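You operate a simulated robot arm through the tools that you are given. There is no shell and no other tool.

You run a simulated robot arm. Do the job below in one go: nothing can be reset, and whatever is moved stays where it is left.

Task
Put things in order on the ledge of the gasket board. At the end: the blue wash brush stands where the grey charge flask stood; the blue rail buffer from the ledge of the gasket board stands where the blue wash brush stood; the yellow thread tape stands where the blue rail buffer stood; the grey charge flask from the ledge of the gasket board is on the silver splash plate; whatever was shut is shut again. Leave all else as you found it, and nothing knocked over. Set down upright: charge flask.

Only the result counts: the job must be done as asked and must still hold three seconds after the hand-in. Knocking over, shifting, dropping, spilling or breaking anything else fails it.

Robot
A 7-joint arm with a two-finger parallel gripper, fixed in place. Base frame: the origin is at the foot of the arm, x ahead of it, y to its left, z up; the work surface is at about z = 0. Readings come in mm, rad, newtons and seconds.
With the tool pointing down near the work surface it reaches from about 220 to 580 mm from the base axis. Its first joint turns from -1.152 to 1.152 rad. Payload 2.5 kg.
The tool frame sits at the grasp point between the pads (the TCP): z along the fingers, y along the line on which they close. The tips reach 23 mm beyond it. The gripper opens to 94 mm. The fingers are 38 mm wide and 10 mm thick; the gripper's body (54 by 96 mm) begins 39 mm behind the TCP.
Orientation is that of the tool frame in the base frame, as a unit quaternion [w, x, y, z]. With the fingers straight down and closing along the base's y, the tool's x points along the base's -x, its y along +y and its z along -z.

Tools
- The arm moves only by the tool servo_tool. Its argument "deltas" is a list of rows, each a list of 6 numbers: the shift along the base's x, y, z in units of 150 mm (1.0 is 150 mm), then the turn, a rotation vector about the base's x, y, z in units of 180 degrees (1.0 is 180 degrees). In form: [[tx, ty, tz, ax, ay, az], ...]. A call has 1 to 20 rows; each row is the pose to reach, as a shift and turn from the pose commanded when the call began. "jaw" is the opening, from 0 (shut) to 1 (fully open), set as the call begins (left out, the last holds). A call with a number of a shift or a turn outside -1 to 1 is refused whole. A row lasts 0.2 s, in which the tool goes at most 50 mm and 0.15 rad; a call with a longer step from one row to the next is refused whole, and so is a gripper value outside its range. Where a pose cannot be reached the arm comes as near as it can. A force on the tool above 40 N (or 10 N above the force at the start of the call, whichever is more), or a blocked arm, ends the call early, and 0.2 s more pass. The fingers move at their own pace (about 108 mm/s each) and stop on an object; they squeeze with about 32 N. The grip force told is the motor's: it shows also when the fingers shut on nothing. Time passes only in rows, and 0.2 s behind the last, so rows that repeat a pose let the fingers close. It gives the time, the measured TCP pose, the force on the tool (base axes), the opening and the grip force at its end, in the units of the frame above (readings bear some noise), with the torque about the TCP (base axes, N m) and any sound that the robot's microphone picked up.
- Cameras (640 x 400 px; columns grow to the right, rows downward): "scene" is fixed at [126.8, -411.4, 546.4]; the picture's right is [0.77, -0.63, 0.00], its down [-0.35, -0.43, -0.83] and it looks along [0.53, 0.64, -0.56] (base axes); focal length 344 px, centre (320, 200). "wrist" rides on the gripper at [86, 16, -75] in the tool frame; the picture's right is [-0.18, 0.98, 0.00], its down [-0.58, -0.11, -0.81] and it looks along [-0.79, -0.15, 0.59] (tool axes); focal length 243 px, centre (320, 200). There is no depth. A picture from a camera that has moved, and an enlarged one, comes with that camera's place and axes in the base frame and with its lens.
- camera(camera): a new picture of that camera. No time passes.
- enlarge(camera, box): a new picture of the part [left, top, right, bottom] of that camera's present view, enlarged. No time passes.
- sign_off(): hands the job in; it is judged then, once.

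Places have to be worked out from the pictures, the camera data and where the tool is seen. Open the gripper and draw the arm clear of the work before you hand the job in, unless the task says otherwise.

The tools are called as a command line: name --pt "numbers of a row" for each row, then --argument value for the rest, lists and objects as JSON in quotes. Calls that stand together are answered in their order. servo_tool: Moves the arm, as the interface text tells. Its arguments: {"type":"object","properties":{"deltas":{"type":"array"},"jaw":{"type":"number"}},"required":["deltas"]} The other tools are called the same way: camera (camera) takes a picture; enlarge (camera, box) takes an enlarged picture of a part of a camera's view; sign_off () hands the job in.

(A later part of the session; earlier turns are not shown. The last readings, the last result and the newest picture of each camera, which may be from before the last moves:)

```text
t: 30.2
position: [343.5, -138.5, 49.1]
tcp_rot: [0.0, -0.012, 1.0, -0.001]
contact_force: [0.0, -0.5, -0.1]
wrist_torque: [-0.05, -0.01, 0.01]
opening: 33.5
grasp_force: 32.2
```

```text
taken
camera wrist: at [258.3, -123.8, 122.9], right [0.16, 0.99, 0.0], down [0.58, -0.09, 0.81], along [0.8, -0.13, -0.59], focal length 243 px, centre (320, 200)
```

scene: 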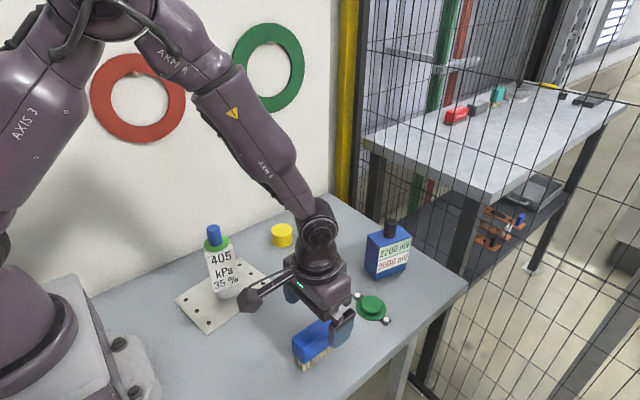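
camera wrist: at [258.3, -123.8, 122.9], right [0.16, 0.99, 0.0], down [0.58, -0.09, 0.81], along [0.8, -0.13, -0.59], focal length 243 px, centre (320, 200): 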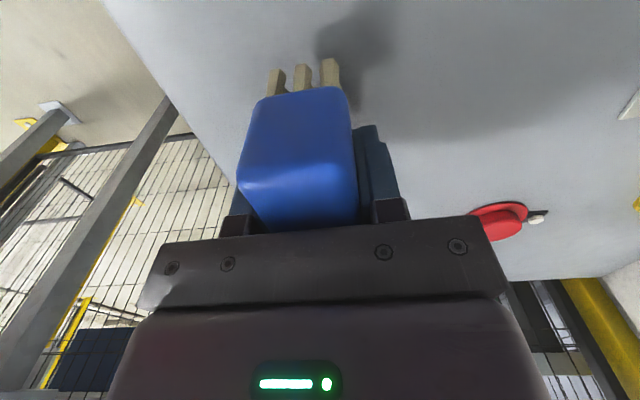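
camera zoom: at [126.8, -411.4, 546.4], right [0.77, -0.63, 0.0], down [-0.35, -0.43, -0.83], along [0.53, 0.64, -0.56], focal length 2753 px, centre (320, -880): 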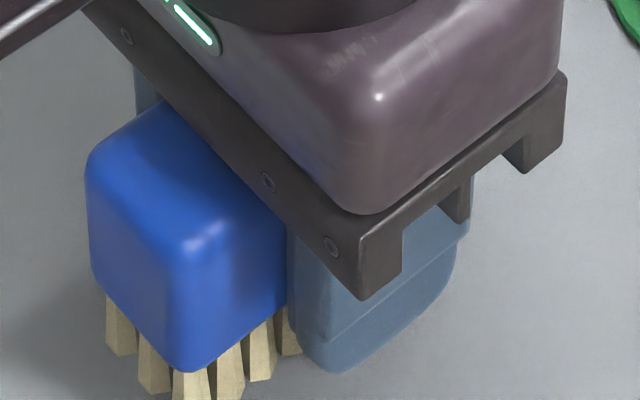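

The brush is held firmly now and rises with the gripper. I raise it to about 65 mm bottom clearance, slowly.

servo_tool --pt "0 0 0.015 0 0 0" --pt "0 0 0.04 0 0 0" --pt "0 0 0.08 0 0 0" --pt "0 0 0.12 0 0 0" --pt "0 0 0.16 0 0 0" --pt "0 0 0.2 0 0 0" --pt "0 0 0.24 0 0 0" --pt "0 0 0.27 0 0 0" --pt "0 0 0.287 0 0 0" --pt "0 0 0.287 0 0 0"

camera --camera "wrist"

camera --camera "scene"

```text
t: 32.4
position: [342.9, -138.6, 92.8]
tcp_rot: [0.0, -0.013, 1.0, 0.0]
contact_force: [0.1, -0.6, -1.4]
wrist_torque: [-0.02, -0.01, 0.02]
opening: 33.7
grasp_force: 31.7
```

```text
taken
camera wrist: at [258.0, -124.0, 166.3], right [0.16, 0.99, 0.0], down [0.58, -0.09, 0.81], along [0.8, -0.13, -0.59], focal length 243 px, centre (320, 200)
```

wrist: 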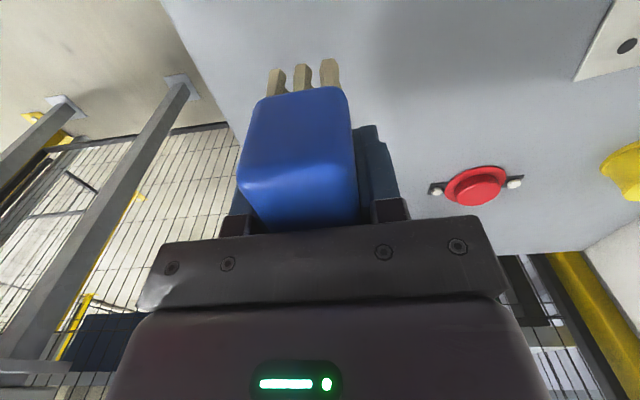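

```text
taken
```

scene: 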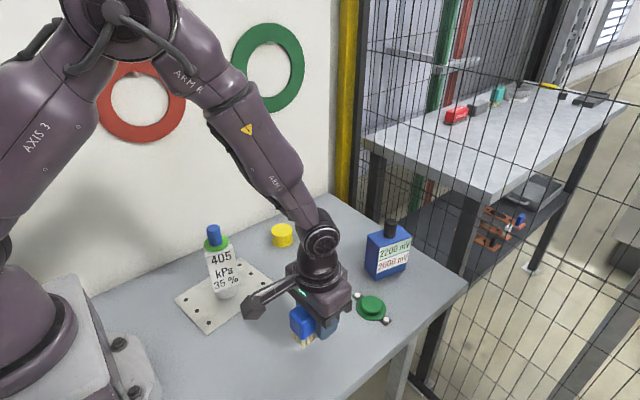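

The brush is steady in the grip. I carry it toward the flask's old place in gentle 12 mm steps.

servo_tool --pt "0.02 0.018 0 0 0 0" --pt "0.06 0.055 0 0 0 0" --pt "0.12 0.11 0 0 0 0" --pt "0.18 0.165 0 0 0 0" --pt "0.24 0.22 0 0 0 0" --pt "0.3 0.275 0 0 0 0" --pt "0.36 0.33 0 0 0 0" --pt "0.42 0.385 0 0 0 0" --pt "0.48 0.44 0 0 0 0" --pt "0.54 0.495 0 0 0 0" --pt "0.6 0.55 0 0 0 0" --pt "0.66 0.605 0 0 0 0" --pt "0.71 0.65 0 0 0 0" --pt "0.724 0.663 0 0 0 0"

servo_tool --pt "0.02 0.018 0 0 0 0" --pt "0.06 0.055 0 0 0 0" --pt "0.12 0.11 0 0 0 0" --pt "0.18 0.165 0 0 0 0" --pt "0.24 0.22 0 0 0 0" --pt "0.3 0.275 0 0 0 0" --pt "0.36 0.33 0 0 0 0" --pt "0.42 0.385 0 0 0 0" --pt "0.48 0.44 0 0 0 0" --pt "0.54 0.495 0 0 0 0" --pt "0.6 0.55 0 0 0 0" --pt "0.66 0.605 0 0 0 0" --pt "0.71 0.65 0 0 0 0" --pt "0.724 0.664 0 0 0 0" --pt "0.724 0.664 0 0 0 0"

camera --camera "wrist"

camera --camera "scene"

```text
t: 35.4
position: [451.9, -39.0, 91.3]
tcp_rot: [-0.001, -0.013, 1.0, 0.0]
contact_force: [-0.4, 0.2, -0.9]
wrist_torque: [-0.02, 0.02, 0.0]
opening: 33.7
grasp_force: 31.8
```

```text
t: 38.6
position: [561.8, 60.7, 92.2]
tcp_rot: [-0.001, -0.013, 1.0, 0.0]
contact_force: [1.0, -0.5, -0.1]
wrist_torque: [0.0, 0.02, -0.01]
opening: 33.7
grasp_force: 31.8
```

```text
taken
camera wrist: at [475.6, 75.4, 166.4], right [0.16, 0.99, 0.0], down [0.58, -0.09, 0.81], along [0.8, -0.13, -0.59], focal length 243 px, centre (320, 200)
```

wrist: 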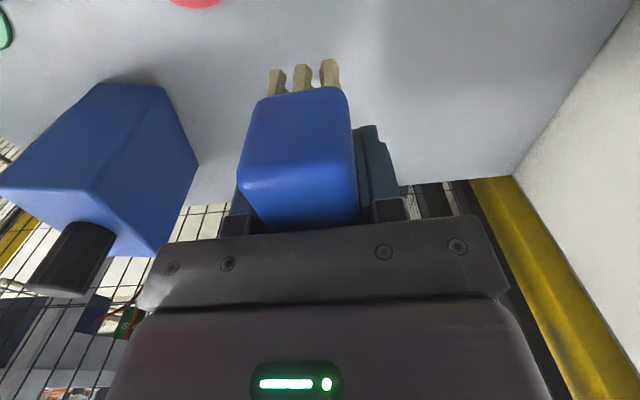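

```text
taken
```

scene: 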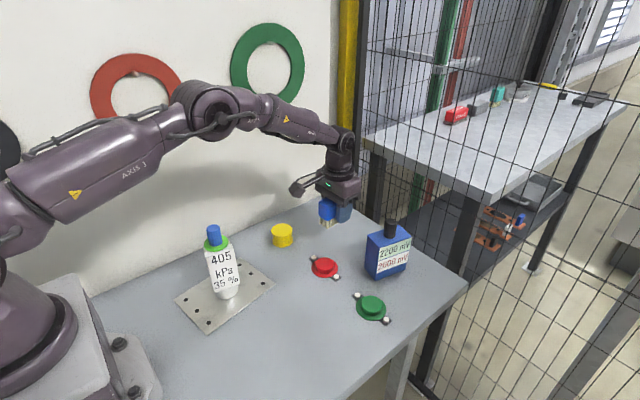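

The brush is above the flask's old place. I lower it to just above the table, then feel for contact.

servo_tool --pt "0 0 -0.02 0 0 0" --pt "0 0 -0.06 0 0 0" --pt "0 0 -0.12 0 0 0" --pt "0 0 -0.18 0 0 0" --pt "0 0 -0.24 0 0 0" --pt "0 0 -0.3 0 0 0" --pt "0 0 -0.34 0 0 0" --pt "0 0 -0.37 0 0 0" --pt "0 0 -0.385 0 0 0" --pt "0 0 -0.385 0 0 0"

servo_tool --pt "0 0 -0.01 0 0 0" --pt "0 0 -0.01 0 0 0"

servo_tool --pt "0 0 -0.007 0 0 0" --pt "0 0 -0.007 0 0 0"

enlarge --camera "scene" --box '[290, 180, 386, 240]'

```text
t: 40.8
position: [561.3, 61.1, 34.8]
tcp_rot: [0.0, -0.013, 1.0, -0.001]
contact_force: [-0.1, 0.3, -1.2]
wrist_torque: [0.02, 0.01, 0.0]
opening: 33.4
grasp_force: 31.8
```

```text
t: 41.4
position: [561.4, 59.6, 33.1]
tcp_rot: [0.0, -0.013, 1.0, 0.0]
contact_force: [-0.1, -0.8, -1.2]
wrist_torque: [-0.01, -0.01, 0.01]
opening: 33.8
grasp_force: 31.9
```

```text
t: 42.0
position: [562.2, 58.8, 31.9]
tcp_rot: [0.0, -0.013, 1.0, 0.001]
contact_force: [0.1, -0.3, -0.3]
wrist_torque: [-0.01, 0.01, 0.0]
opening: 33.7
grasp_force: 31.9
```

```text
6.67 times, centred on (338, 210) of scene
camera zoom: at [126.8, -411.4, 546.4], right [0.77, -0.63, 0.0], down [-0.35, -0.43, -0.83], along [0.53, 0.64, -0.56], focal length 2294 px, centre (200, 133)
```

zoom: 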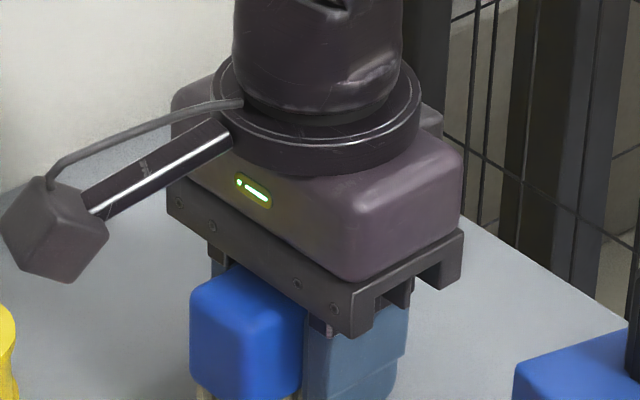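

Not yet touching at z≈31.7. I continue with 1 mm steps.

servo_tool --pt "0 0 -0.007 0 0 0" --pt "0 0 -0.007 0 0 0"

servo_tool --pt "0 0 -0.007 0 0 0" --pt "0 0 -0.007 0 0 0"

servo_tool --pt "0 0 -0.007 0 0 0" --pt "0 0 -0.007 0 0 0"

```text
t: 42.6
position: [560.6, 60.7, 29.5]
tcp_rot: [0.001, -0.012, 1.0, 0.0]
contact_force: [-0.2, 0.0, -0.5]
wrist_torque: [0.03, -0.02, -0.02]
opening: 33.6
grasp_force: 32.2
```

```text
t: 43.2
position: [561.3, 59.7, 29.2]
tcp_rot: [0.0, -0.013, 1.0, 0.0]
contact_force: [-0.3, -0.6, -1.5]
wrist_torque: [0.01, 0.0, 0.01]
opening: 33.6
grasp_force: 32.3
```

```text
t: 43.8
position: [561.2, 59.3, 27.7]
tcp_rot: [0.0, -0.012, 1.0, 0.0]
contact_force: [-0.5, -0.1, -0.9]
wrist_torque: [-0.04, -0.01, -0.02]
opening: 33.7
grasp_force: 31.7
```

Still about -1 N, so still hanging at z≈28.6. I go on in smaller steps.

servo_tool --pt "0 0 -0.005 0 0 0" --pt "0 0 -0.005 0 0 0"

servo_tool --pt "0 0 -0.005 0 0 0" --pt "0 0 -0.005 0 0 0"

enlarge --camera "scene" --box '[300, 205, 364, 245]'

```text
t: 44.4
position: [561.8, 60.5, 28.6]
tcp_rot: [0.0, -0.013, 1.0, 0.0]
contact_force: [-1.1, -0.1, 3.8]
wrist_torque: [0.0, 0.1, 0.02]
opening: 33.8
grasp_force: 31.5
```

```text
t: 45.0
position: [561.3, 60.4, 27.1]
tcp_rot: [0.001, -0.012, 1.0, 0.0]
contact_force: [-4.3, -0.5, 12.7]
wrist_torque: [-0.01, 0.37, 0.0]
opening: 33.7
grasp_force: 32.1
```

```text
10.00 times, centred on (332, 225) of scene
camera zoom: at [126.7, -411.4, 546.4], right [0.77, -0.63, 0.0], down [-0.35, -0.43, -0.83], along [0.53, 0.64, -0.56], focal length 3441 px, centre (200, -50)
```

zoom: 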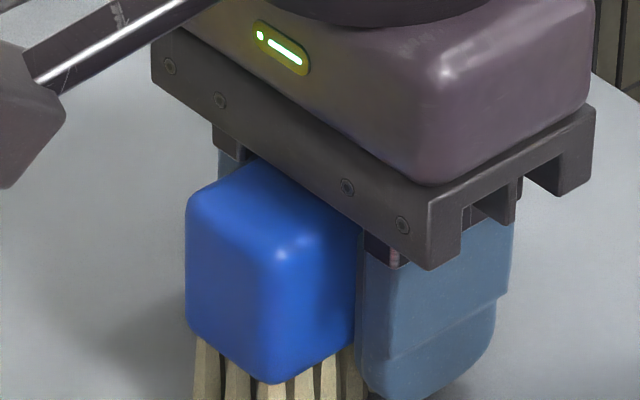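

The bristles touch the table (12.7 N). I ease up 0.6 mm, open the fingers and then rise straight up.

servo_tool --pt "0 0 0.004 0 0 0" --pt "0 0 0.004 0 0 0"

servo_tool --pt "0 0 0 0 0 0" --pt "0 0 0 0 0 0" --pt "0 0 0 0 0 0" --jaw 0.85

servo_tool --pt "0 0 0.1 0 0 0" --pt "0 0 0.25 0 0 0" --pt "0 0 0.45 0 0 0" --pt "0 0 0.65 0 0 0" --pt "0 0 0.85 0 0 0" --pt "0 0 1.0 0 0 0" --pt "0 0 1.0 0 0 0"

camera --camera "scene"

camera --camera "wrist"

```text
t: 45.6
position: [561.9, 60.7, 28.0]
tcp_rot: [0.0, -0.012, 1.0, 0.0]
contact_force: [2.4, 0.5, 9.2]
wrist_torque: [-0.03, 0.31, 0.03]
opening: 33.7
grasp_force: 32.2
```

```text
t: 46.4
position: [561.1, 58.9, 26.7]
tcp_rot: [0.0, -0.012, 1.0, 0.001]
contact_force: [-0.1, -0.5, -1.0]
wrist_torque: [-0.01, -0.01, 0.01]
opening: 80.2
grasp_force: 0.1
```

```text
t: 48.0
position: [561.8, 59.6, 176.7]
tcp_rot: [0.0, -0.013, 1.0, 0.0]
contact_force: [-0.1, 0.8, -0.4]
wrist_torque: [0.02, 0.0, -0.03]
opening: 79.8
grasp_force: 0.1
```

```text
taken
```

scene: 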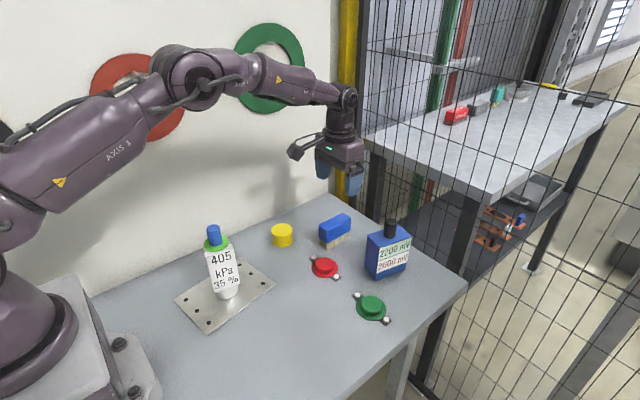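

```text
taken
camera wrist: at [475.4, 74.8, 251.0], right [0.16, 0.99, 0.0], down [0.58, -0.09, 0.81], along [0.8, -0.13, -0.59], focal length 243 px, centre (320, 200)
```

wrist: 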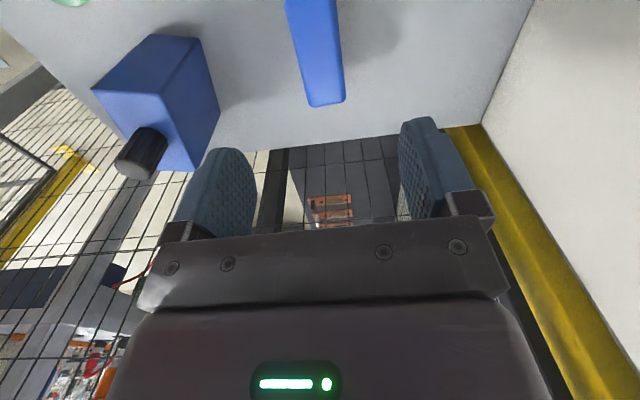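

The brush stands where the flask stood. Now the rail buffer: I enlarge both views to pin down its position, heading and knob height.

enlarge --camera "wrist" --box '[70, 10, 270, 135]'

enlarge --camera "wrist" --box '[70, 90, 230, 190]'

enlarge --camera "scene" --box '[348, 210, 428, 260]'

enlarge --camera "scene" --box '[348, 240, 428, 290]'

```text
3.20 times, centred on (170, 72) of wrist
camera zoom: at [475.4, 74.8, 251.0], right [0.16, 0.99, 0.0], down [0.58, -0.09, 0.81], along [0.8, -0.13, -0.59], focal length 776 px, centre (800, 608)
```

zoom: 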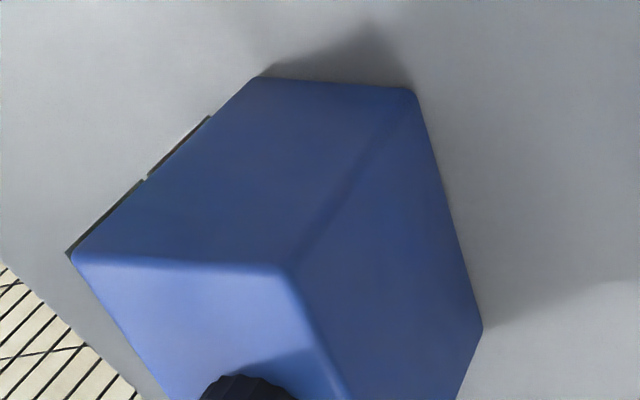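

```text
4.00 times, centred on (150, 140) of wrist
camera zoom: at [475.4, 74.8, 251.0], right [0.16, 0.99, 0.0], down [0.58, -0.09, 0.81], along [0.8, -0.13, -0.59], focal length 970 px, centre (1000, 440)
```

zoom: 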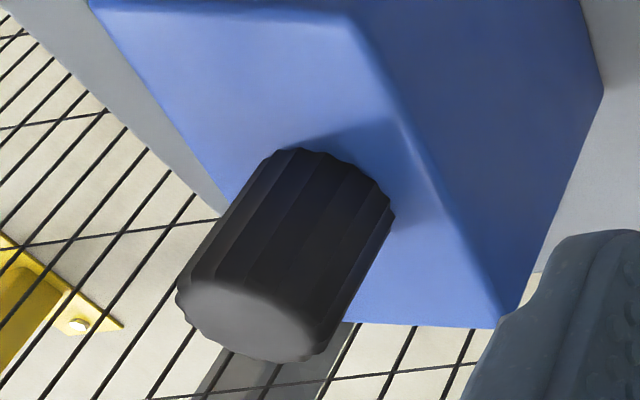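

```text
8.00 times, centred on (388, 235) of scene
camera zoom: at [126.8, -411.4, 546.4], right [0.77, -0.63, 0.0], down [-0.35, -0.43, -0.83], along [0.53, 0.64, -0.56], focal length 2753 px, centre (-224, -80)
```

zoom: 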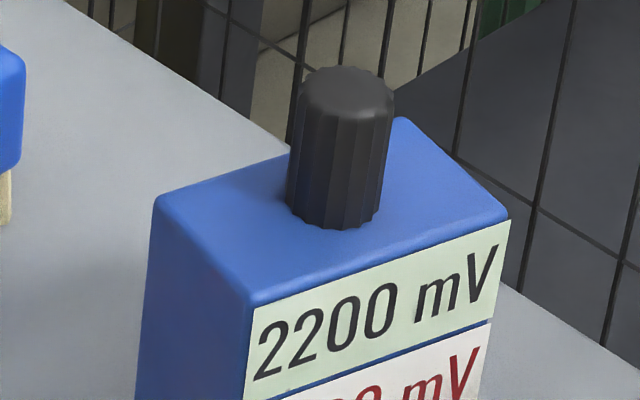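

```text
8.00 times, centred on (388, 265) of scene
camera zoom: at [126.8, -411.4, 546.4], right [0.77, -0.63, 0.0], down [-0.35, -0.43, -0.83], along [0.53, 0.64, -0.56], focal length 2753 px, centre (-224, -320)
```

zoom: 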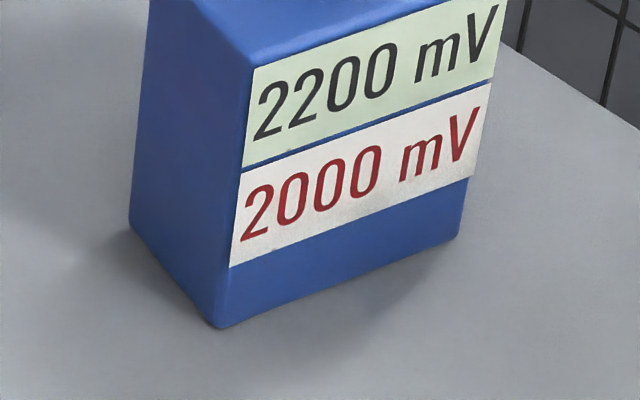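

The box top is at z≈94, the knob axis at about (580, -80.5) with its top at z≈130.5, and the box heading is about -13°. I move above it with the fingers turned -13° and fully open.

servo_tool --pt "0.02 -0.15 0.05 0 0 -0.013" --pt "0.04 -0.32 0.06 0 0 -0.027" --pt "0.06 -0.5 0.06 0 0 -0.042" --pt "0.08 -0.68 0.06 0 0 -0.057" --pt "0.1 -0.85 0.06 0 0 -0.072" --pt "0.13 -0.943 0.06 0 0 -0.082" --pt "0.13 -0.943 0.06 0 0 -0.082" --jaw 1

camera --camera "wrist"

camera --camera "scene"

```text
t: 49.6
position: [580.6, -81.8, 185.3]
tcp_rot: [0.0, 0.117, 0.993, 0.001]
contact_force: [0.3, 0.3, 0.2]
wrist_torque: [0.0, -0.01, 0.0]
opening: 93.8
grasp_force: 0.0
```

```text
taken
camera wrist: at [500.8, -45.1, 260.5], right [0.41, 0.91, 0.0], down [0.54, -0.24, 0.81], along [0.74, -0.33, -0.59], focal length 243 px, centre (320, 200)
```

wrist: 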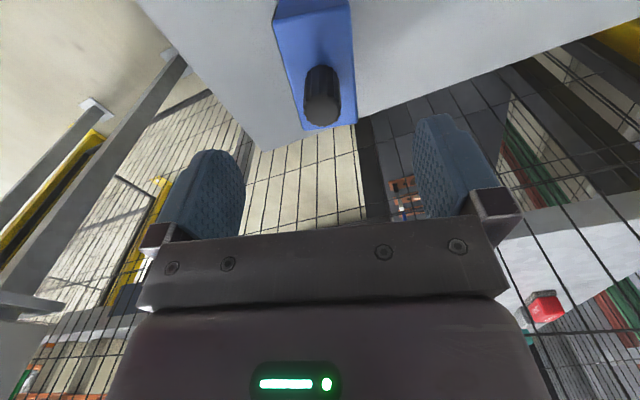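

```text
taken
```

scene: 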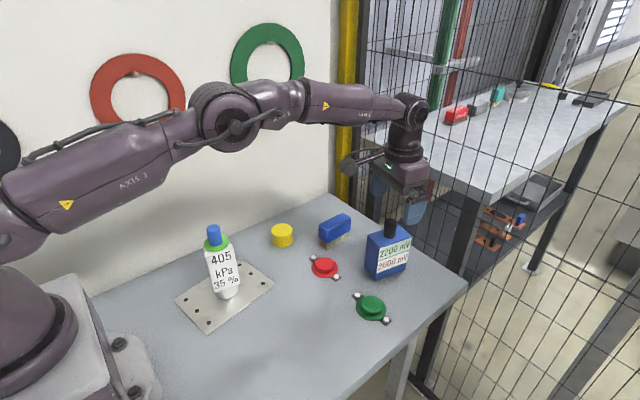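

The arm reaches the place, and the knob projects onto the TCP axis. I lower to z≈112 first and check that the fingers straddle the box.

servo_tool --pt "0 0.005 -0.15 0 0 0" --pt "0 0.005 -0.3 0 0 0" --pt "0 0.005 -0.42 0 0 0" --pt "0 0.005 -0.5 0 0 0" --pt "0 0.005 -0.5 0 0 0"

camera --camera "wrist"

enlarge --camera "scene" --box '[330, 180, 458, 260]'

```text
t: 50.8
position: [581.5, -81.0, 110.5]
tcp_rot: [0.001, 0.116, 0.993, 0.0]
contact_force: [-0.3, 0.2, -1.2]
wrist_torque: [-0.02, -0.03, 0.01]
opening: 93.7
grasp_force: 0.0
```

```text
taken
camera wrist: at [501.6, -43.9, 184.9], right [0.41, 0.91, 0.0], down [0.54, -0.24, 0.81], along [0.74, -0.33, -0.59], focal length 243 px, centre (320, 200)
```

wrist: 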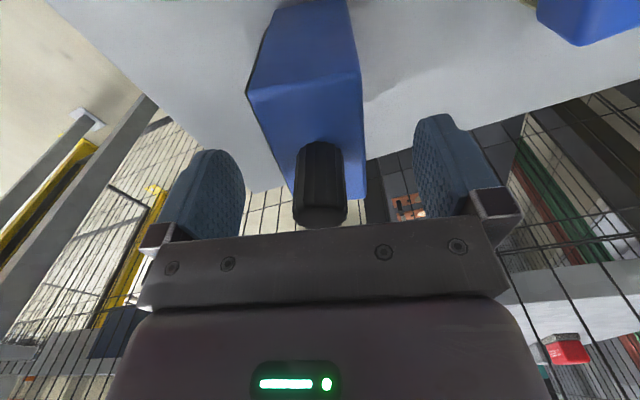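

```text
5.00 times, centred on (394, 220) of scene
camera zoom: at [126.8, -411.4, 546.4], right [0.77, -0.63, 0.0], down [-0.35, -0.43, -0.83], along [0.53, 0.64, -0.56], focal length 1721 px, centre (-50, 100)
```

zoom: 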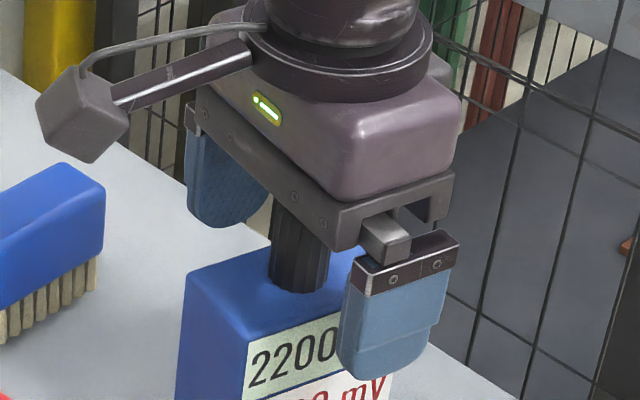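

The box is centred between the fingers. I lower the last 16 mm slowly, which keeps the palm about 4 mm over the knob.

servo_tool --pt "0 0 -0.04 0 0 0" --pt "0 0 -0.075 0 0 0" --pt "0 0 -0.095 0 0 0" --pt "0 0 -0.107 0 0 0" --pt "0 0 -0.107 0 0 0"

servo_tool --pt "0 0 0 0 0 0" --pt "0 0 0 0 0 0" --pt "0 0 0 0 0 0" --pt "0 0 0 0 0 0" --pt "0 0 0 0 0 0" --jaw 0

camera --camera "wrist"

enlarge --camera "scene" --box '[330, 200, 458, 280]'

```text
t: 52.0
position: [580.6, -79.4, 95.0]
tcp_rot: [0.0, 0.116, 0.993, -0.001]
contact_force: [-0.4, -0.6, 0.0]
wrist_torque: [0.02, 0.0, 0.02]
opening: 94.0
grasp_force: 0.1
```

```text
t: 53.2
position: [581.4, -81.4, 94.0]
tcp_rot: [0.001, 0.115, 0.993, 0.0]
contact_force: [0.0, 1.4, 0.6]
wrist_torque: [0.08, -0.02, 0.07]
opening: 46.0
grasp_force: 31.9
```

```text
taken
camera wrist: at [501.3, -43.9, 169.1], right [0.41, 0.91, 0.0], down [0.54, -0.24, 0.81], along [0.74, -0.33, -0.59], focal length 243 px, centre (320, 200)
```

wrist: 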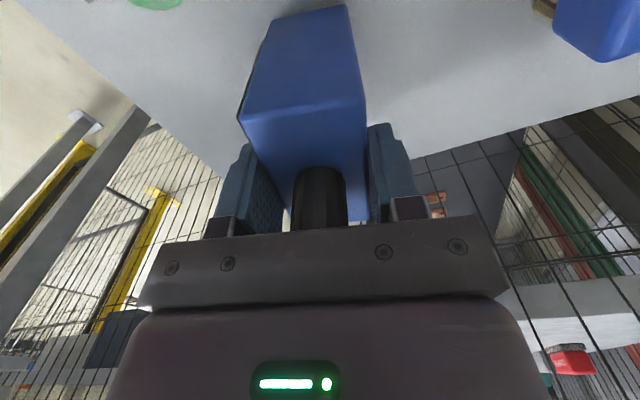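

```text
5.00 times, centred on (394, 240) of scene
camera zoom: at [126.8, -411.4, 546.4], right [0.77, -0.63, 0.0], down [-0.35, -0.43, -0.83], along [0.53, 0.64, -0.56], focal length 1721 px, centre (-50, 0)
```

zoom: 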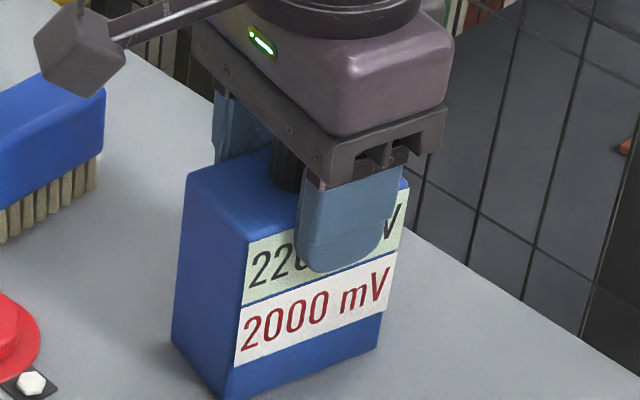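

Gripped at 46 mm. I lift 4 mm slowly and check the load and whether it comes along.

servo_tool --pt "0 0 0.007 0 0 0" --pt "0 0 0.014 0 0 0" --pt "0 0 0.021 0 0 0" --pt "0 0 0.028 0 0 0" --pt "0 0 0.028 0 0 0"

camera --camera "wrist"

enlarge --camera "scene" --box '[330, 200, 458, 280]'

```text
t: 54.4
position: [580.8, -80.4, 99.0]
tcp_rot: [0.0, 0.116, 0.993, 0.0]
contact_force: [0.4, -0.3, -4.5]
wrist_torque: [0.0, 0.03, 0.01]
opening: 46.0
grasp_force: 32.2
```

```text
taken
camera wrist: at [501.5, -43.7, 173.4], right [0.41, 0.91, 0.0], down [0.54, -0.24, 0.81], along [0.74, -0.33, -0.59], focal length 243 px, centre (320, 200)
```

wrist: 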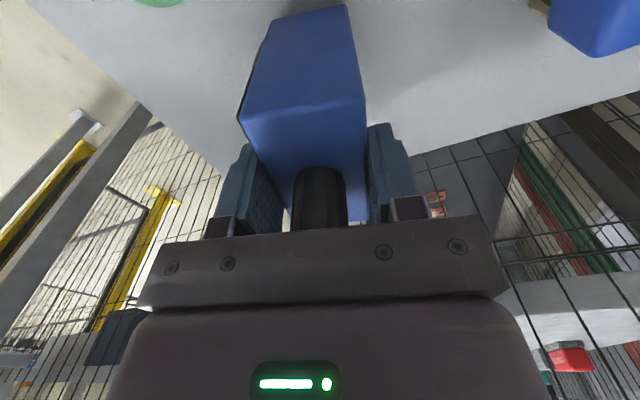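

```text
5.00 times, centred on (394, 240) of scene
camera zoom: at [126.8, -411.4, 546.3], right [0.77, -0.63, 0.0], down [-0.35, -0.43, -0.83], along [0.53, 0.64, -0.56], focal length 1721 px, centre (-50, 0)
```

zoom: 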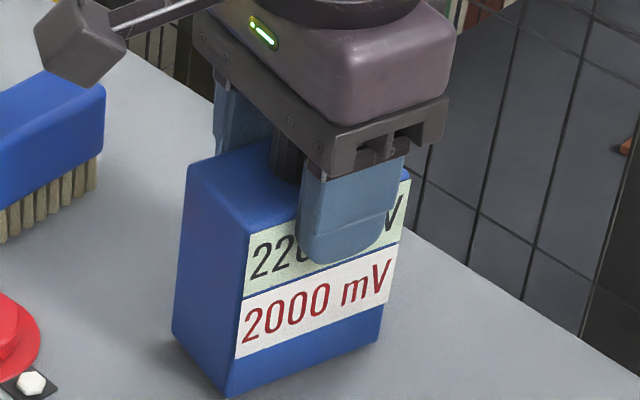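

The buffer lifts cleanly (about 4.5 N). I raise it 60 mm slowly, then carry it toward the brush's old place.

servo_tool --pt "0 0 0.02 0 0 0" --pt "0 0 0.06 0 0 0" --pt "0 0 0.11 0 0 0" --pt "0 0 0.16 0 0 0" --pt "0 0 0.21 0 0 0" --pt "0 0 0.26 0 0 0" --pt "0 0 0.31 0 0 0" --pt "0 0 0.36 0 0 0" --pt "0 0 0.39 0 0 0" --pt "0 0 0.4 0 0 0" --pt "0 0 0.4 0 0 0"

enlarge --camera "scene" --box '[300, 170, 460, 270]'

camera --camera "wrist"

```text
t: 56.8
position: [581.8, -81.6, 158.7]
tcp_rot: [-0.001, 0.116, 0.993, 0.001]
contact_force: [0.6, 0.5, -3.2]
wrist_torque: [-0.01, 0.01, -0.01]
opening: 45.7
grasp_force: 31.6
```

```text
4.00 times, centred on (380, 220) of scene
camera zoom: at [126.8, -411.4, 546.3], right [0.77, -0.63, 0.0], down [-0.35, -0.43, -0.83], along [0.53, 0.64, -0.56], focal length 1376 px, centre (80, 120)
```

zoom: 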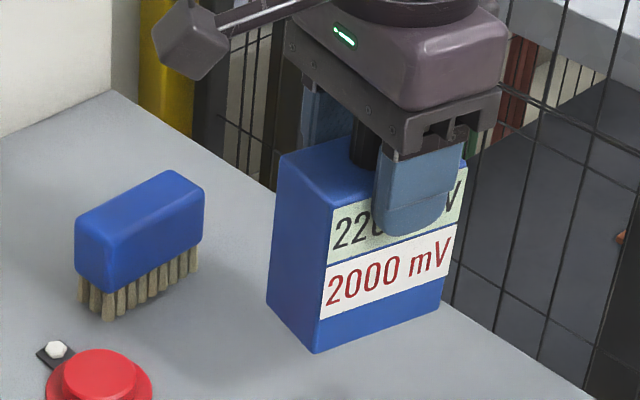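

```text
taken
camera wrist: at [501.5, -44.1, 233.6], right [0.41, 0.91, 0.0], down [0.54, -0.24, 0.81], along [0.74, -0.33, -0.59], focal length 243 px, centre (320, 200)
```

wrist: 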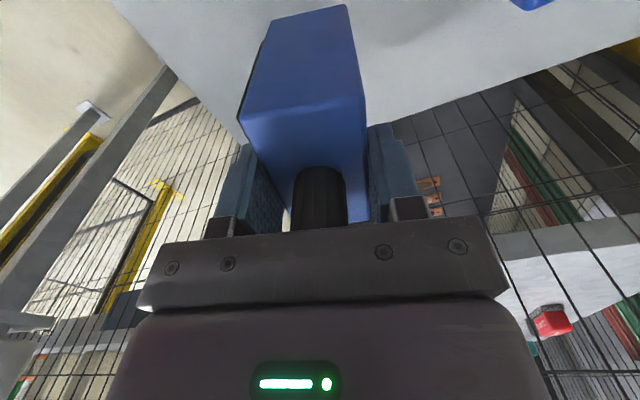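

The buffer is held steady and upright. I carry it over to (342.5, -138.5) in two gentle legs.

servo_tool --pt "-0.02 -0.005 0 0 0 0" --pt "-0.07 -0.017 0 0 0 0" --pt "-0.15 -0.037 0 0 0 0" --pt "-0.23 -0.057 0 0 0 0" --pt "-0.31 -0.076 0 0 0 0" --pt "-0.39 -0.096 0 0 0 0" --pt "-0.47 -0.116 0 0 0 0" --pt "-0.55 -0.135 0 0 0 0" --pt "-0.63 -0.155 0 0 0 0" --pt "-0.71 -0.175 0 0 0 0" --pt "-0.77 -0.189 0 0 0 0" --pt "-0.79 -0.194 0 0 0 0"

servo_tool --pt "-0.02 -0.005 0 0 0 0" --pt "-0.07 -0.017 0 0 0 0" --pt "-0.15 -0.037 0 0 0 0" --pt "-0.23 -0.057 0 0 0 0" --pt "-0.31 -0.076 0 0 0 0" --pt "-0.39 -0.096 0 0 0 0" --pt "-0.47 -0.116 0 0 0 0" --pt "-0.55 -0.135 0 0 0 0" --pt "-0.63 -0.155 0 0 0 0" --pt "-0.71 -0.175 0 0 0 0" --pt "-0.77 -0.189 0 0 0 0" --pt "-0.793 -0.194 0 0 0 0" --pt "-0.793 -0.194 0 0 0 0"

camera --camera "scene"

camera --camera "wrist"

```text
t: 59.4
position: [461.3, -109.0, 158.3]
tcp_rot: [0.0, 0.116, 0.993, 0.0]
contact_force: [-0.4, 0.3, -4.2]
wrist_torque: [0.01, 0.01, 0.04]
opening: 45.7
grasp_force: 31.8
```

```text
t: 62.2
position: [342.9, -138.8, 158.2]
tcp_rot: [-0.001, 0.116, 0.993, 0.001]
contact_force: [-0.1, 0.0, -3.2]
wrist_torque: [0.0, -0.02, 0.01]
opening: 46.2
grasp_force: 32.4
```

```text
taken
```

scene: 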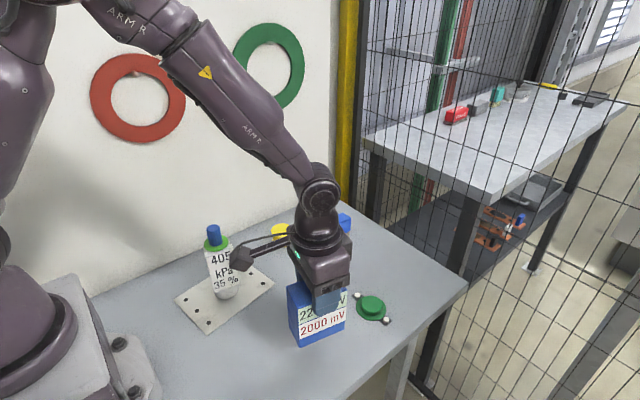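

```text
taken
camera wrist: at [263.3, -102.4, 233.1], right [0.41, 0.91, 0.0], down [0.54, -0.24, 0.81], along [0.74, -0.33, -0.59], focal length 243 px, centre (320, 200)
```

wrist: 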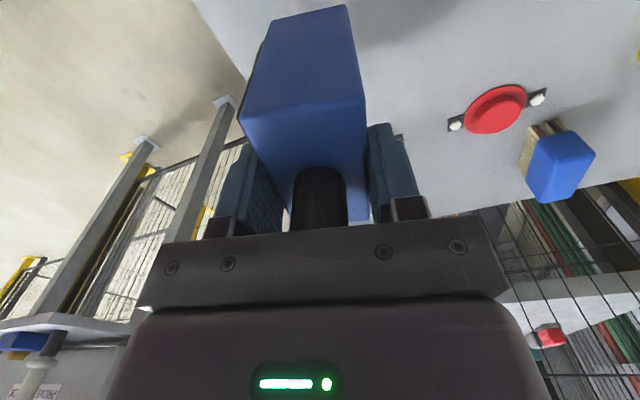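

The buffer hovers above the brush's old place. I lower to about 4 mm above contact, then feel down.

servo_tool --pt "0 0 -0.02 0 0 0" --pt "0 0 -0.06 0 0 0" --pt "0 0 -0.12 0 0 0" --pt "0 0 -0.18 0 0 0" --pt "0 0 -0.24 0 0 0" --pt "0 0 -0.3 0 0 0" --pt "0 0 -0.35 0 0 0" --pt "0 0 -0.385 0 0 0" --pt "0 0 -0.4 0 0 0" --pt "0 0 -0.4 0 0 0"

servo_tool --pt "0 0 -0.01 0 0 0" --pt "0 0 -0.01 0 0 0"

servo_tool --pt "0 0 -0.008 0 0 0" --pt "0 0 -0.008 0 0 0"

enlarge --camera "scene" --box '[250, 275, 410, 375]'

```text
t: 64.4
position: [344.1, -139.1, 97.5]
tcp_rot: [0.0, 0.116, 0.993, 0.0]
contact_force: [0.2, -0.8, -3.4]
wrist_torque: [0.01, 0.01, 0.02]
opening: 45.7
grasp_force: 32.0
```

```text
t: 65.0
position: [344.3, -139.2, 98.4]
tcp_rot: [0.0, 0.116, 0.993, 0.0]
contact_force: [-0.2, -0.7, -3.5]
wrist_torque: [0.0, 0.02, -0.03]
opening: 45.8
grasp_force: 32.0
```

```text
t: 65.6
position: [344.5, -139.6, 96.2]
tcp_rot: [0.001, 0.116, 0.993, 0.0]
contact_force: [0.6, -0.1, -4.1]
wrist_torque: [-0.01, 0.01, -0.02]
opening: 45.7
grasp_force: 32.0
```

```text
4.00 times, centred on (330, 325) of scene
camera zoom: at [126.8, -411.4, 546.3], right [0.77, -0.63, 0.0], down [-0.35, -0.43, -0.83], along [0.53, 0.64, -0.56], focal length 1376 px, centre (280, -300)
```

zoom: 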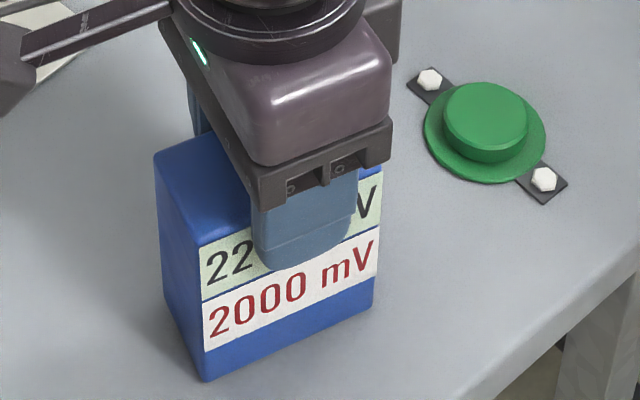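

Commanded z is now about 97.1 and it still hangs. I continue with 0.75 mm steps.

servo_tool --pt "0 0 -0.005 0 0 0" --pt "0 0 -0.005 0 0 0"

servo_tool --pt "0 0 -0.005 0 0 0" --pt "0 0 -0.005 0 0 0"

servo_tool --pt "0 0 -0.003 0 0 0" --pt "0 0 -0.003 0 0 0"

```text
t: 66.2
position: [342.8, -138.8, 95.1]
tcp_rot: [0.0, 0.116, 0.993, 0.0]
contact_force: [0.4, 0.0, -4.3]
wrist_torque: [0.01, -0.02, -0.03]
opening: 45.7
grasp_force: 31.9
```

```text
t: 66.8
position: [342.4, -137.9, 94.9]
tcp_rot: [-0.001, 0.116, 0.993, 0.001]
contact_force: [-1.4, 0.1, 2.9]
wrist_torque: [-0.02, 0.03, -0.02]
opening: 45.8
grasp_force: 31.0
```

```text
t: 67.4
position: [342.7, -137.7, 94.3]
tcp_rot: [-0.001, 0.115, 0.993, 0.0]
contact_force: [-7.5, 1.9, 22.4]
wrist_torque: [0.19, 0.64, 0.03]
opening: 45.6
grasp_force: 32.1
```

It stands on the table (22 N). I ease back 0.45 mm, open, and rise straight up.

servo_tool --pt "0 0 0.004 0 0 0" --pt "0 0 0.004 0 0 0"

servo_tool --pt "0 0 0 0 0 0" --pt "0 0 0 0 0 0" --pt "0 0 0 0 0 0" --jaw 1

servo_tool --pt "0 0 0.1 0 0 0" --pt "0 0 0.25 0 0 0" --pt "0 0 0.45 0 0 0" --pt "0 0 0.65 0 0 0" --pt "0 0 0.8 0 0 0" --pt "0 0 0.8 0 0 0"

camera --camera "scene"

camera --camera "wrist"

```text
t: 68.0
position: [343.9, -139.6, 93.8]
tcp_rot: [-0.001, 0.116, 0.993, 0.0]
contact_force: [-5.9, 0.5, 17.8]
wrist_torque: [0.07, 0.38, -0.05]
opening: 46.0
grasp_force: 32.1
```

```text
t: 68.8
position: [343.5, -138.3, 94.2]
tcp_rot: [-0.001, 0.116, 0.993, 0.0]
contact_force: [-0.5, -0.2, 0.6]
wrist_torque: [0.01, 0.02, 0.03]
opening: 94.1
grasp_force: 0.0
```

```text
t: 70.2
position: [343.7, -138.6, 215.8]
tcp_rot: [-0.001, 0.116, 0.993, 0.0]
contact_force: [0.2, 0.3, -0.2]
wrist_torque: [0.02, 0.04, 0.0]
opening: 94.0
grasp_force: 0.0
```

```text
taken
```

scene: 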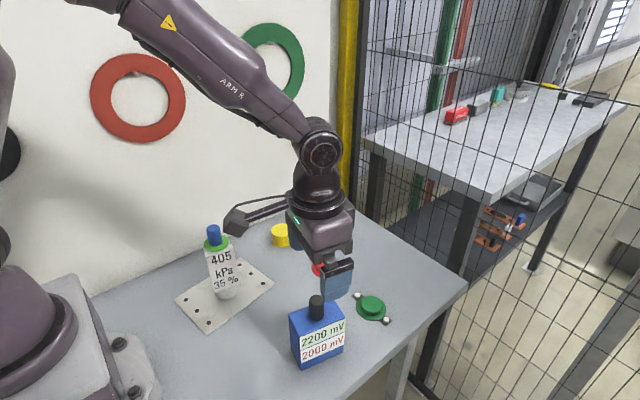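

```text
taken
camera wrist: at [264.2, -102.4, 289.4], right [0.41, 0.91, 0.0], down [0.54, -0.24, 0.81], along [0.74, -0.33, -0.59], focal length 243 px, centre (320, 200)
```

wrist: 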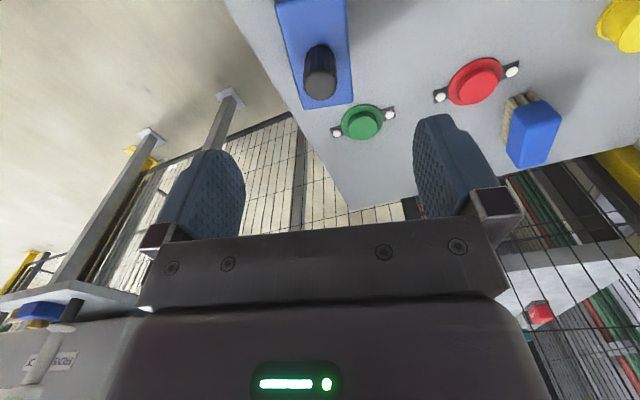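

The buffer stands where the brush stood. Before fetching the tape I test, with the empty gripper, whether the arm reaches low over the buffer's old place at (580, -81).

servo_tool --pt "0.13 0.03 0 0 0 0.01" --pt "0.29 0.07 0 0 0 0.02" --pt "0.45 0.11 0 0 0 0.03" --pt "0.61 0.15 0 0 0 0.04" --pt "0.75 0.19 0 0 0 0.045" --pt "0.79 0.192 0 0 0 0.045"

servo_tool --pt "0.13 0.03 -0.05 0 0 0" --pt "0.29 0.07 -0.15 0 0 0" --pt "0.45 0.11 -0.3 0 0 0" --pt "0.61 0.15 -0.5 0 0 0" --pt "0.75 0.185 -0.7 0 0 0" --pt "0.793 0.192 -0.85 0 0 0" --pt "0.793 0.192 -0.95 0 0 0" --pt "0.793 0.192 -0.95 0 0 0"

```text
t: 71.6
position: [462.3, -110.7, 216.0]
tcp_rot: [0.0, 0.045, 0.999, 0.0]
contact_force: [-0.9, -1.1, 0.5]
wrist_torque: [-0.01, -0.02, -0.03]
opening: 93.9
grasp_force: 0.0
```

```text
t: 73.4
position: [580.3, -81.5, 72.8]
tcp_rot: [-0.001, 0.045, 0.999, 0.0]
contact_force: [-0.7, 0.2, -0.4]
wrist_torque: [-0.01, 0.03, 0.0]
opening: 94.2
grasp_force: 0.1
```

Reach is fine at z≈73. I go on down to z≈28 to test the lowest pose.

servo_tool --pt "0 0 -0.12 0 0 0" --pt "0 0 -0.22 0 0 0" --pt "0 0 -0.3 0 0 0" --pt "0 0 -0.3 0 0 0"

servo_tool --pt "0 0 0 0 0 0"

enlarge --camera "scene" --box '[300, 190, 460, 290]'

```text
t: 74.4
position: [580.2, -82.1, 29.1]
tcp_rot: [0.0, 0.046, 0.999, 0.0]
contact_force: [-0.7, 0.2, 0.3]
wrist_torque: [0.04, -0.03, 0.01]
opening: 94.2
grasp_force: 0.1
```

```text
t: 74.8
position: [581.2, -80.7, 26.7]
tcp_rot: [0.0, 0.046, 0.999, -0.001]
contact_force: [-0.2, -0.2, 0.4]
wrist_torque: [0.03, 0.02, 0.02]
opening: 94.1
grasp_force: 0.0
```

```text
4.00 times, centred on (380, 240) of scene
camera zoom: at [126.8, -411.4, 546.4], right [0.77, -0.63, 0.0], down [-0.35, -0.43, -0.83], along [0.53, 0.64, -0.56], focal length 1376 px, centre (80, 40)
```

zoom: 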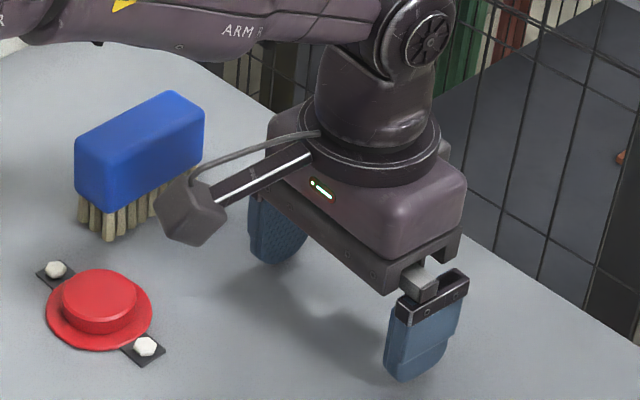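

The arm reaches the spot exactly with the tool vertical. I rise again and move to a viewing pose short of the yellow tape.

servo_tool --pt "0 0 0.2 0 0 0" --pt "0 0 0.5 0 0 0" --pt "0 0 0.8 0 0 0" --pt "0 0 1.0 0 0 0" --pt "-0.2 0.2 1.0 0 0 0.007" --pt "-0.4 0.4 1.0 0 0 0.014" --pt "-0.55 0.6 1.0 0 0 0.02" --pt "-0.65 0.8 1.0 0 0 0.024" --pt "-0.65 0.8 1.0 0 0 0.028"

servo_tool --pt "-0.2 0.2 0.1 0 0 0" --pt "-0.4 0.4 0.15 0 0 0" --pt "-0.5 0.6 0.15 0 0 0" --pt "-0.5 0.65 0.15 0 0 0" --pt "-0.5 0.65 0.15 0 0 0"

camera --camera "wrist"

camera --camera "scene"

```text
t: 76.8
position: [482.0, 39.4, 177.3]
tcp_rot: [0.001, 0.002, 1.0, 0.001]
contact_force: [0.2, 0.2, 0.3]
wrist_torque: [0.01, -0.01, 0.03]
opening: 94.0
grasp_force: 0.1
```

```text
t: 78.0
position: [407.0, 137.5, 200.0]
tcp_rot: [0.0, 0.002, 1.0, -0.001]
contact_force: [0.3, -0.6, 0.0]
wrist_torque: [-0.01, 0.01, 0.0]
opening: 94.1
grasp_force: 0.0
```

```text
taken
camera wrist: at [322.1, 154.1, 274.0], right [0.19, 0.98, 0.0], down [0.58, -0.11, 0.81], along [0.79, -0.15, -0.59], focal length 243 px, centre (320, 200)
```

wrist: 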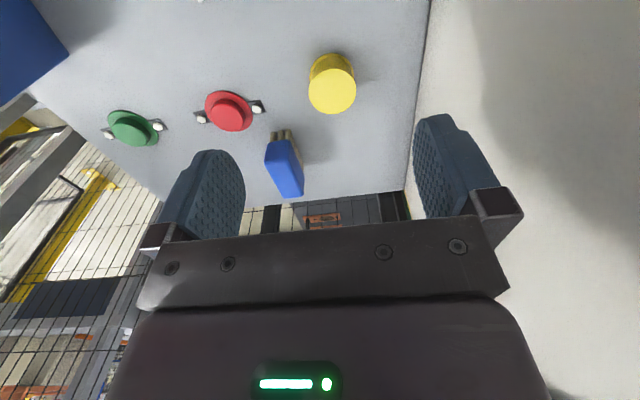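

```text
taken
```

scene: 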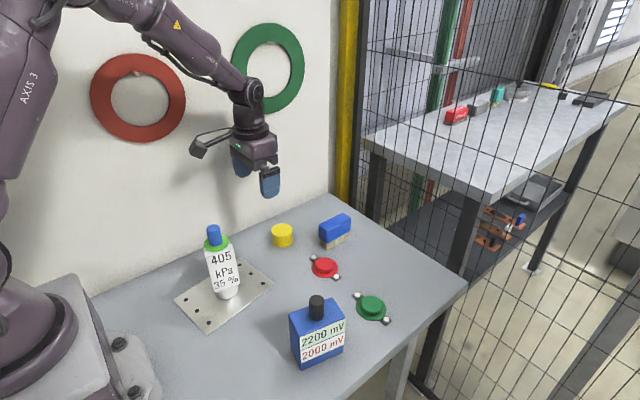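

I enlarge the wrist view on the tape to get its exact centre.

enlarge --camera "wrist" --box '[280, 35, 400, 110]'

enlarge --camera "scene" --box '[250, 210, 314, 250]'

```text
5.33 times, centred on (340, 72) of wrist
camera zoom: at [322.1, 154.1, 274.0], right [0.19, 0.98, 0.0], down [0.58, -0.11, 0.81], along [0.79, -0.15, -0.59], focal length 1294 px, centre (213, 880)
```

zoom: 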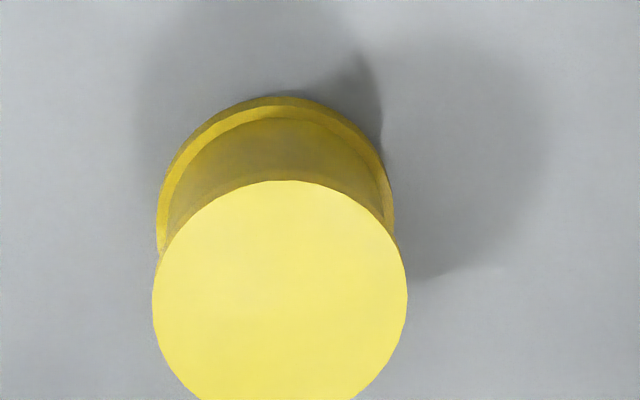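

```text
10.00 times, centred on (282, 230) of scene
camera zoom: at [126.8, -411.4, 546.4], right [0.77, -0.63, 0.0], down [-0.35, -0.43, -0.83], along [0.53, 0.64, -0.56], focal length 3441 px, centre (700, -100)
```

zoom: 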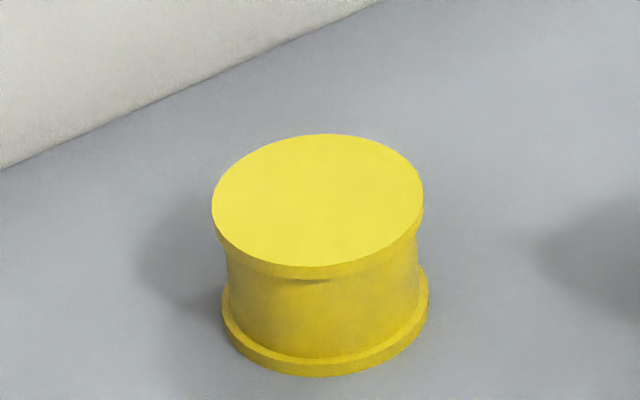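

The tape's centre works out to about (459.5, 139.5), top at z≈32, with a flange at top and bottom. I move over it and descend to z≈80.

servo_tool --pt "0.17 0.01 0 0 0 0" --pt "0.347 0.019 -0.1 0 0 0" --pt "0.347 0.019 -0.3 0 0 0" --pt "0.347 0.019 -0.55 0 0 0" --pt "0.347 0.019 -0.75 0 0 0" --pt "0.347 0.019 -0.8 0 0 0" --pt "0.347 0.019 -0.8 0 0 0"

camera --camera "wrist"

enlarge --camera "scene" --box '[220, 170, 348, 250]'

```text
t: 79.6
position: [460.8, 139.4, 79.2]
tcp_rot: [0.0, 0.002, 1.0, 0.0]
contact_force: [0.7, 0.5, -1.1]
wrist_torque: [-0.05, 0.0, 0.03]
opening: 94.0
grasp_force: 0.1
```

```text
taken
camera wrist: at [375.2, 157.0, 153.5], right [0.19, 0.98, 0.0], down [0.58, -0.11, 0.81], along [0.79, -0.15, -0.59], focal length 243 px, centre (320, 200)
```

wrist: 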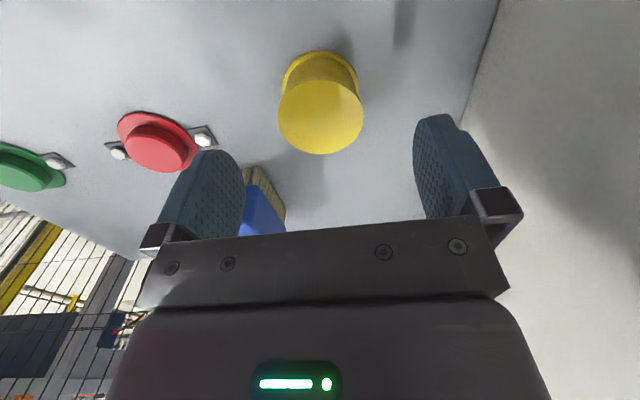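

```text
5.00 times, centred on (284, 210) of scene
camera zoom: at [126.8, -411.4, 546.4], right [0.77, -0.63, 0.0], down [-0.35, -0.43, -0.83], along [0.53, 0.64, -0.56], focal length 1721 px, centre (500, 150)
```

zoom: 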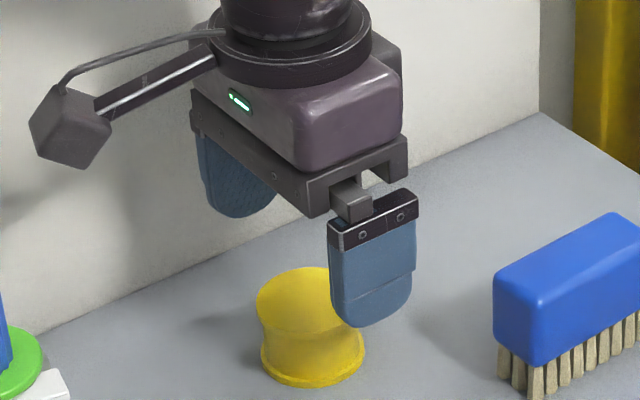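

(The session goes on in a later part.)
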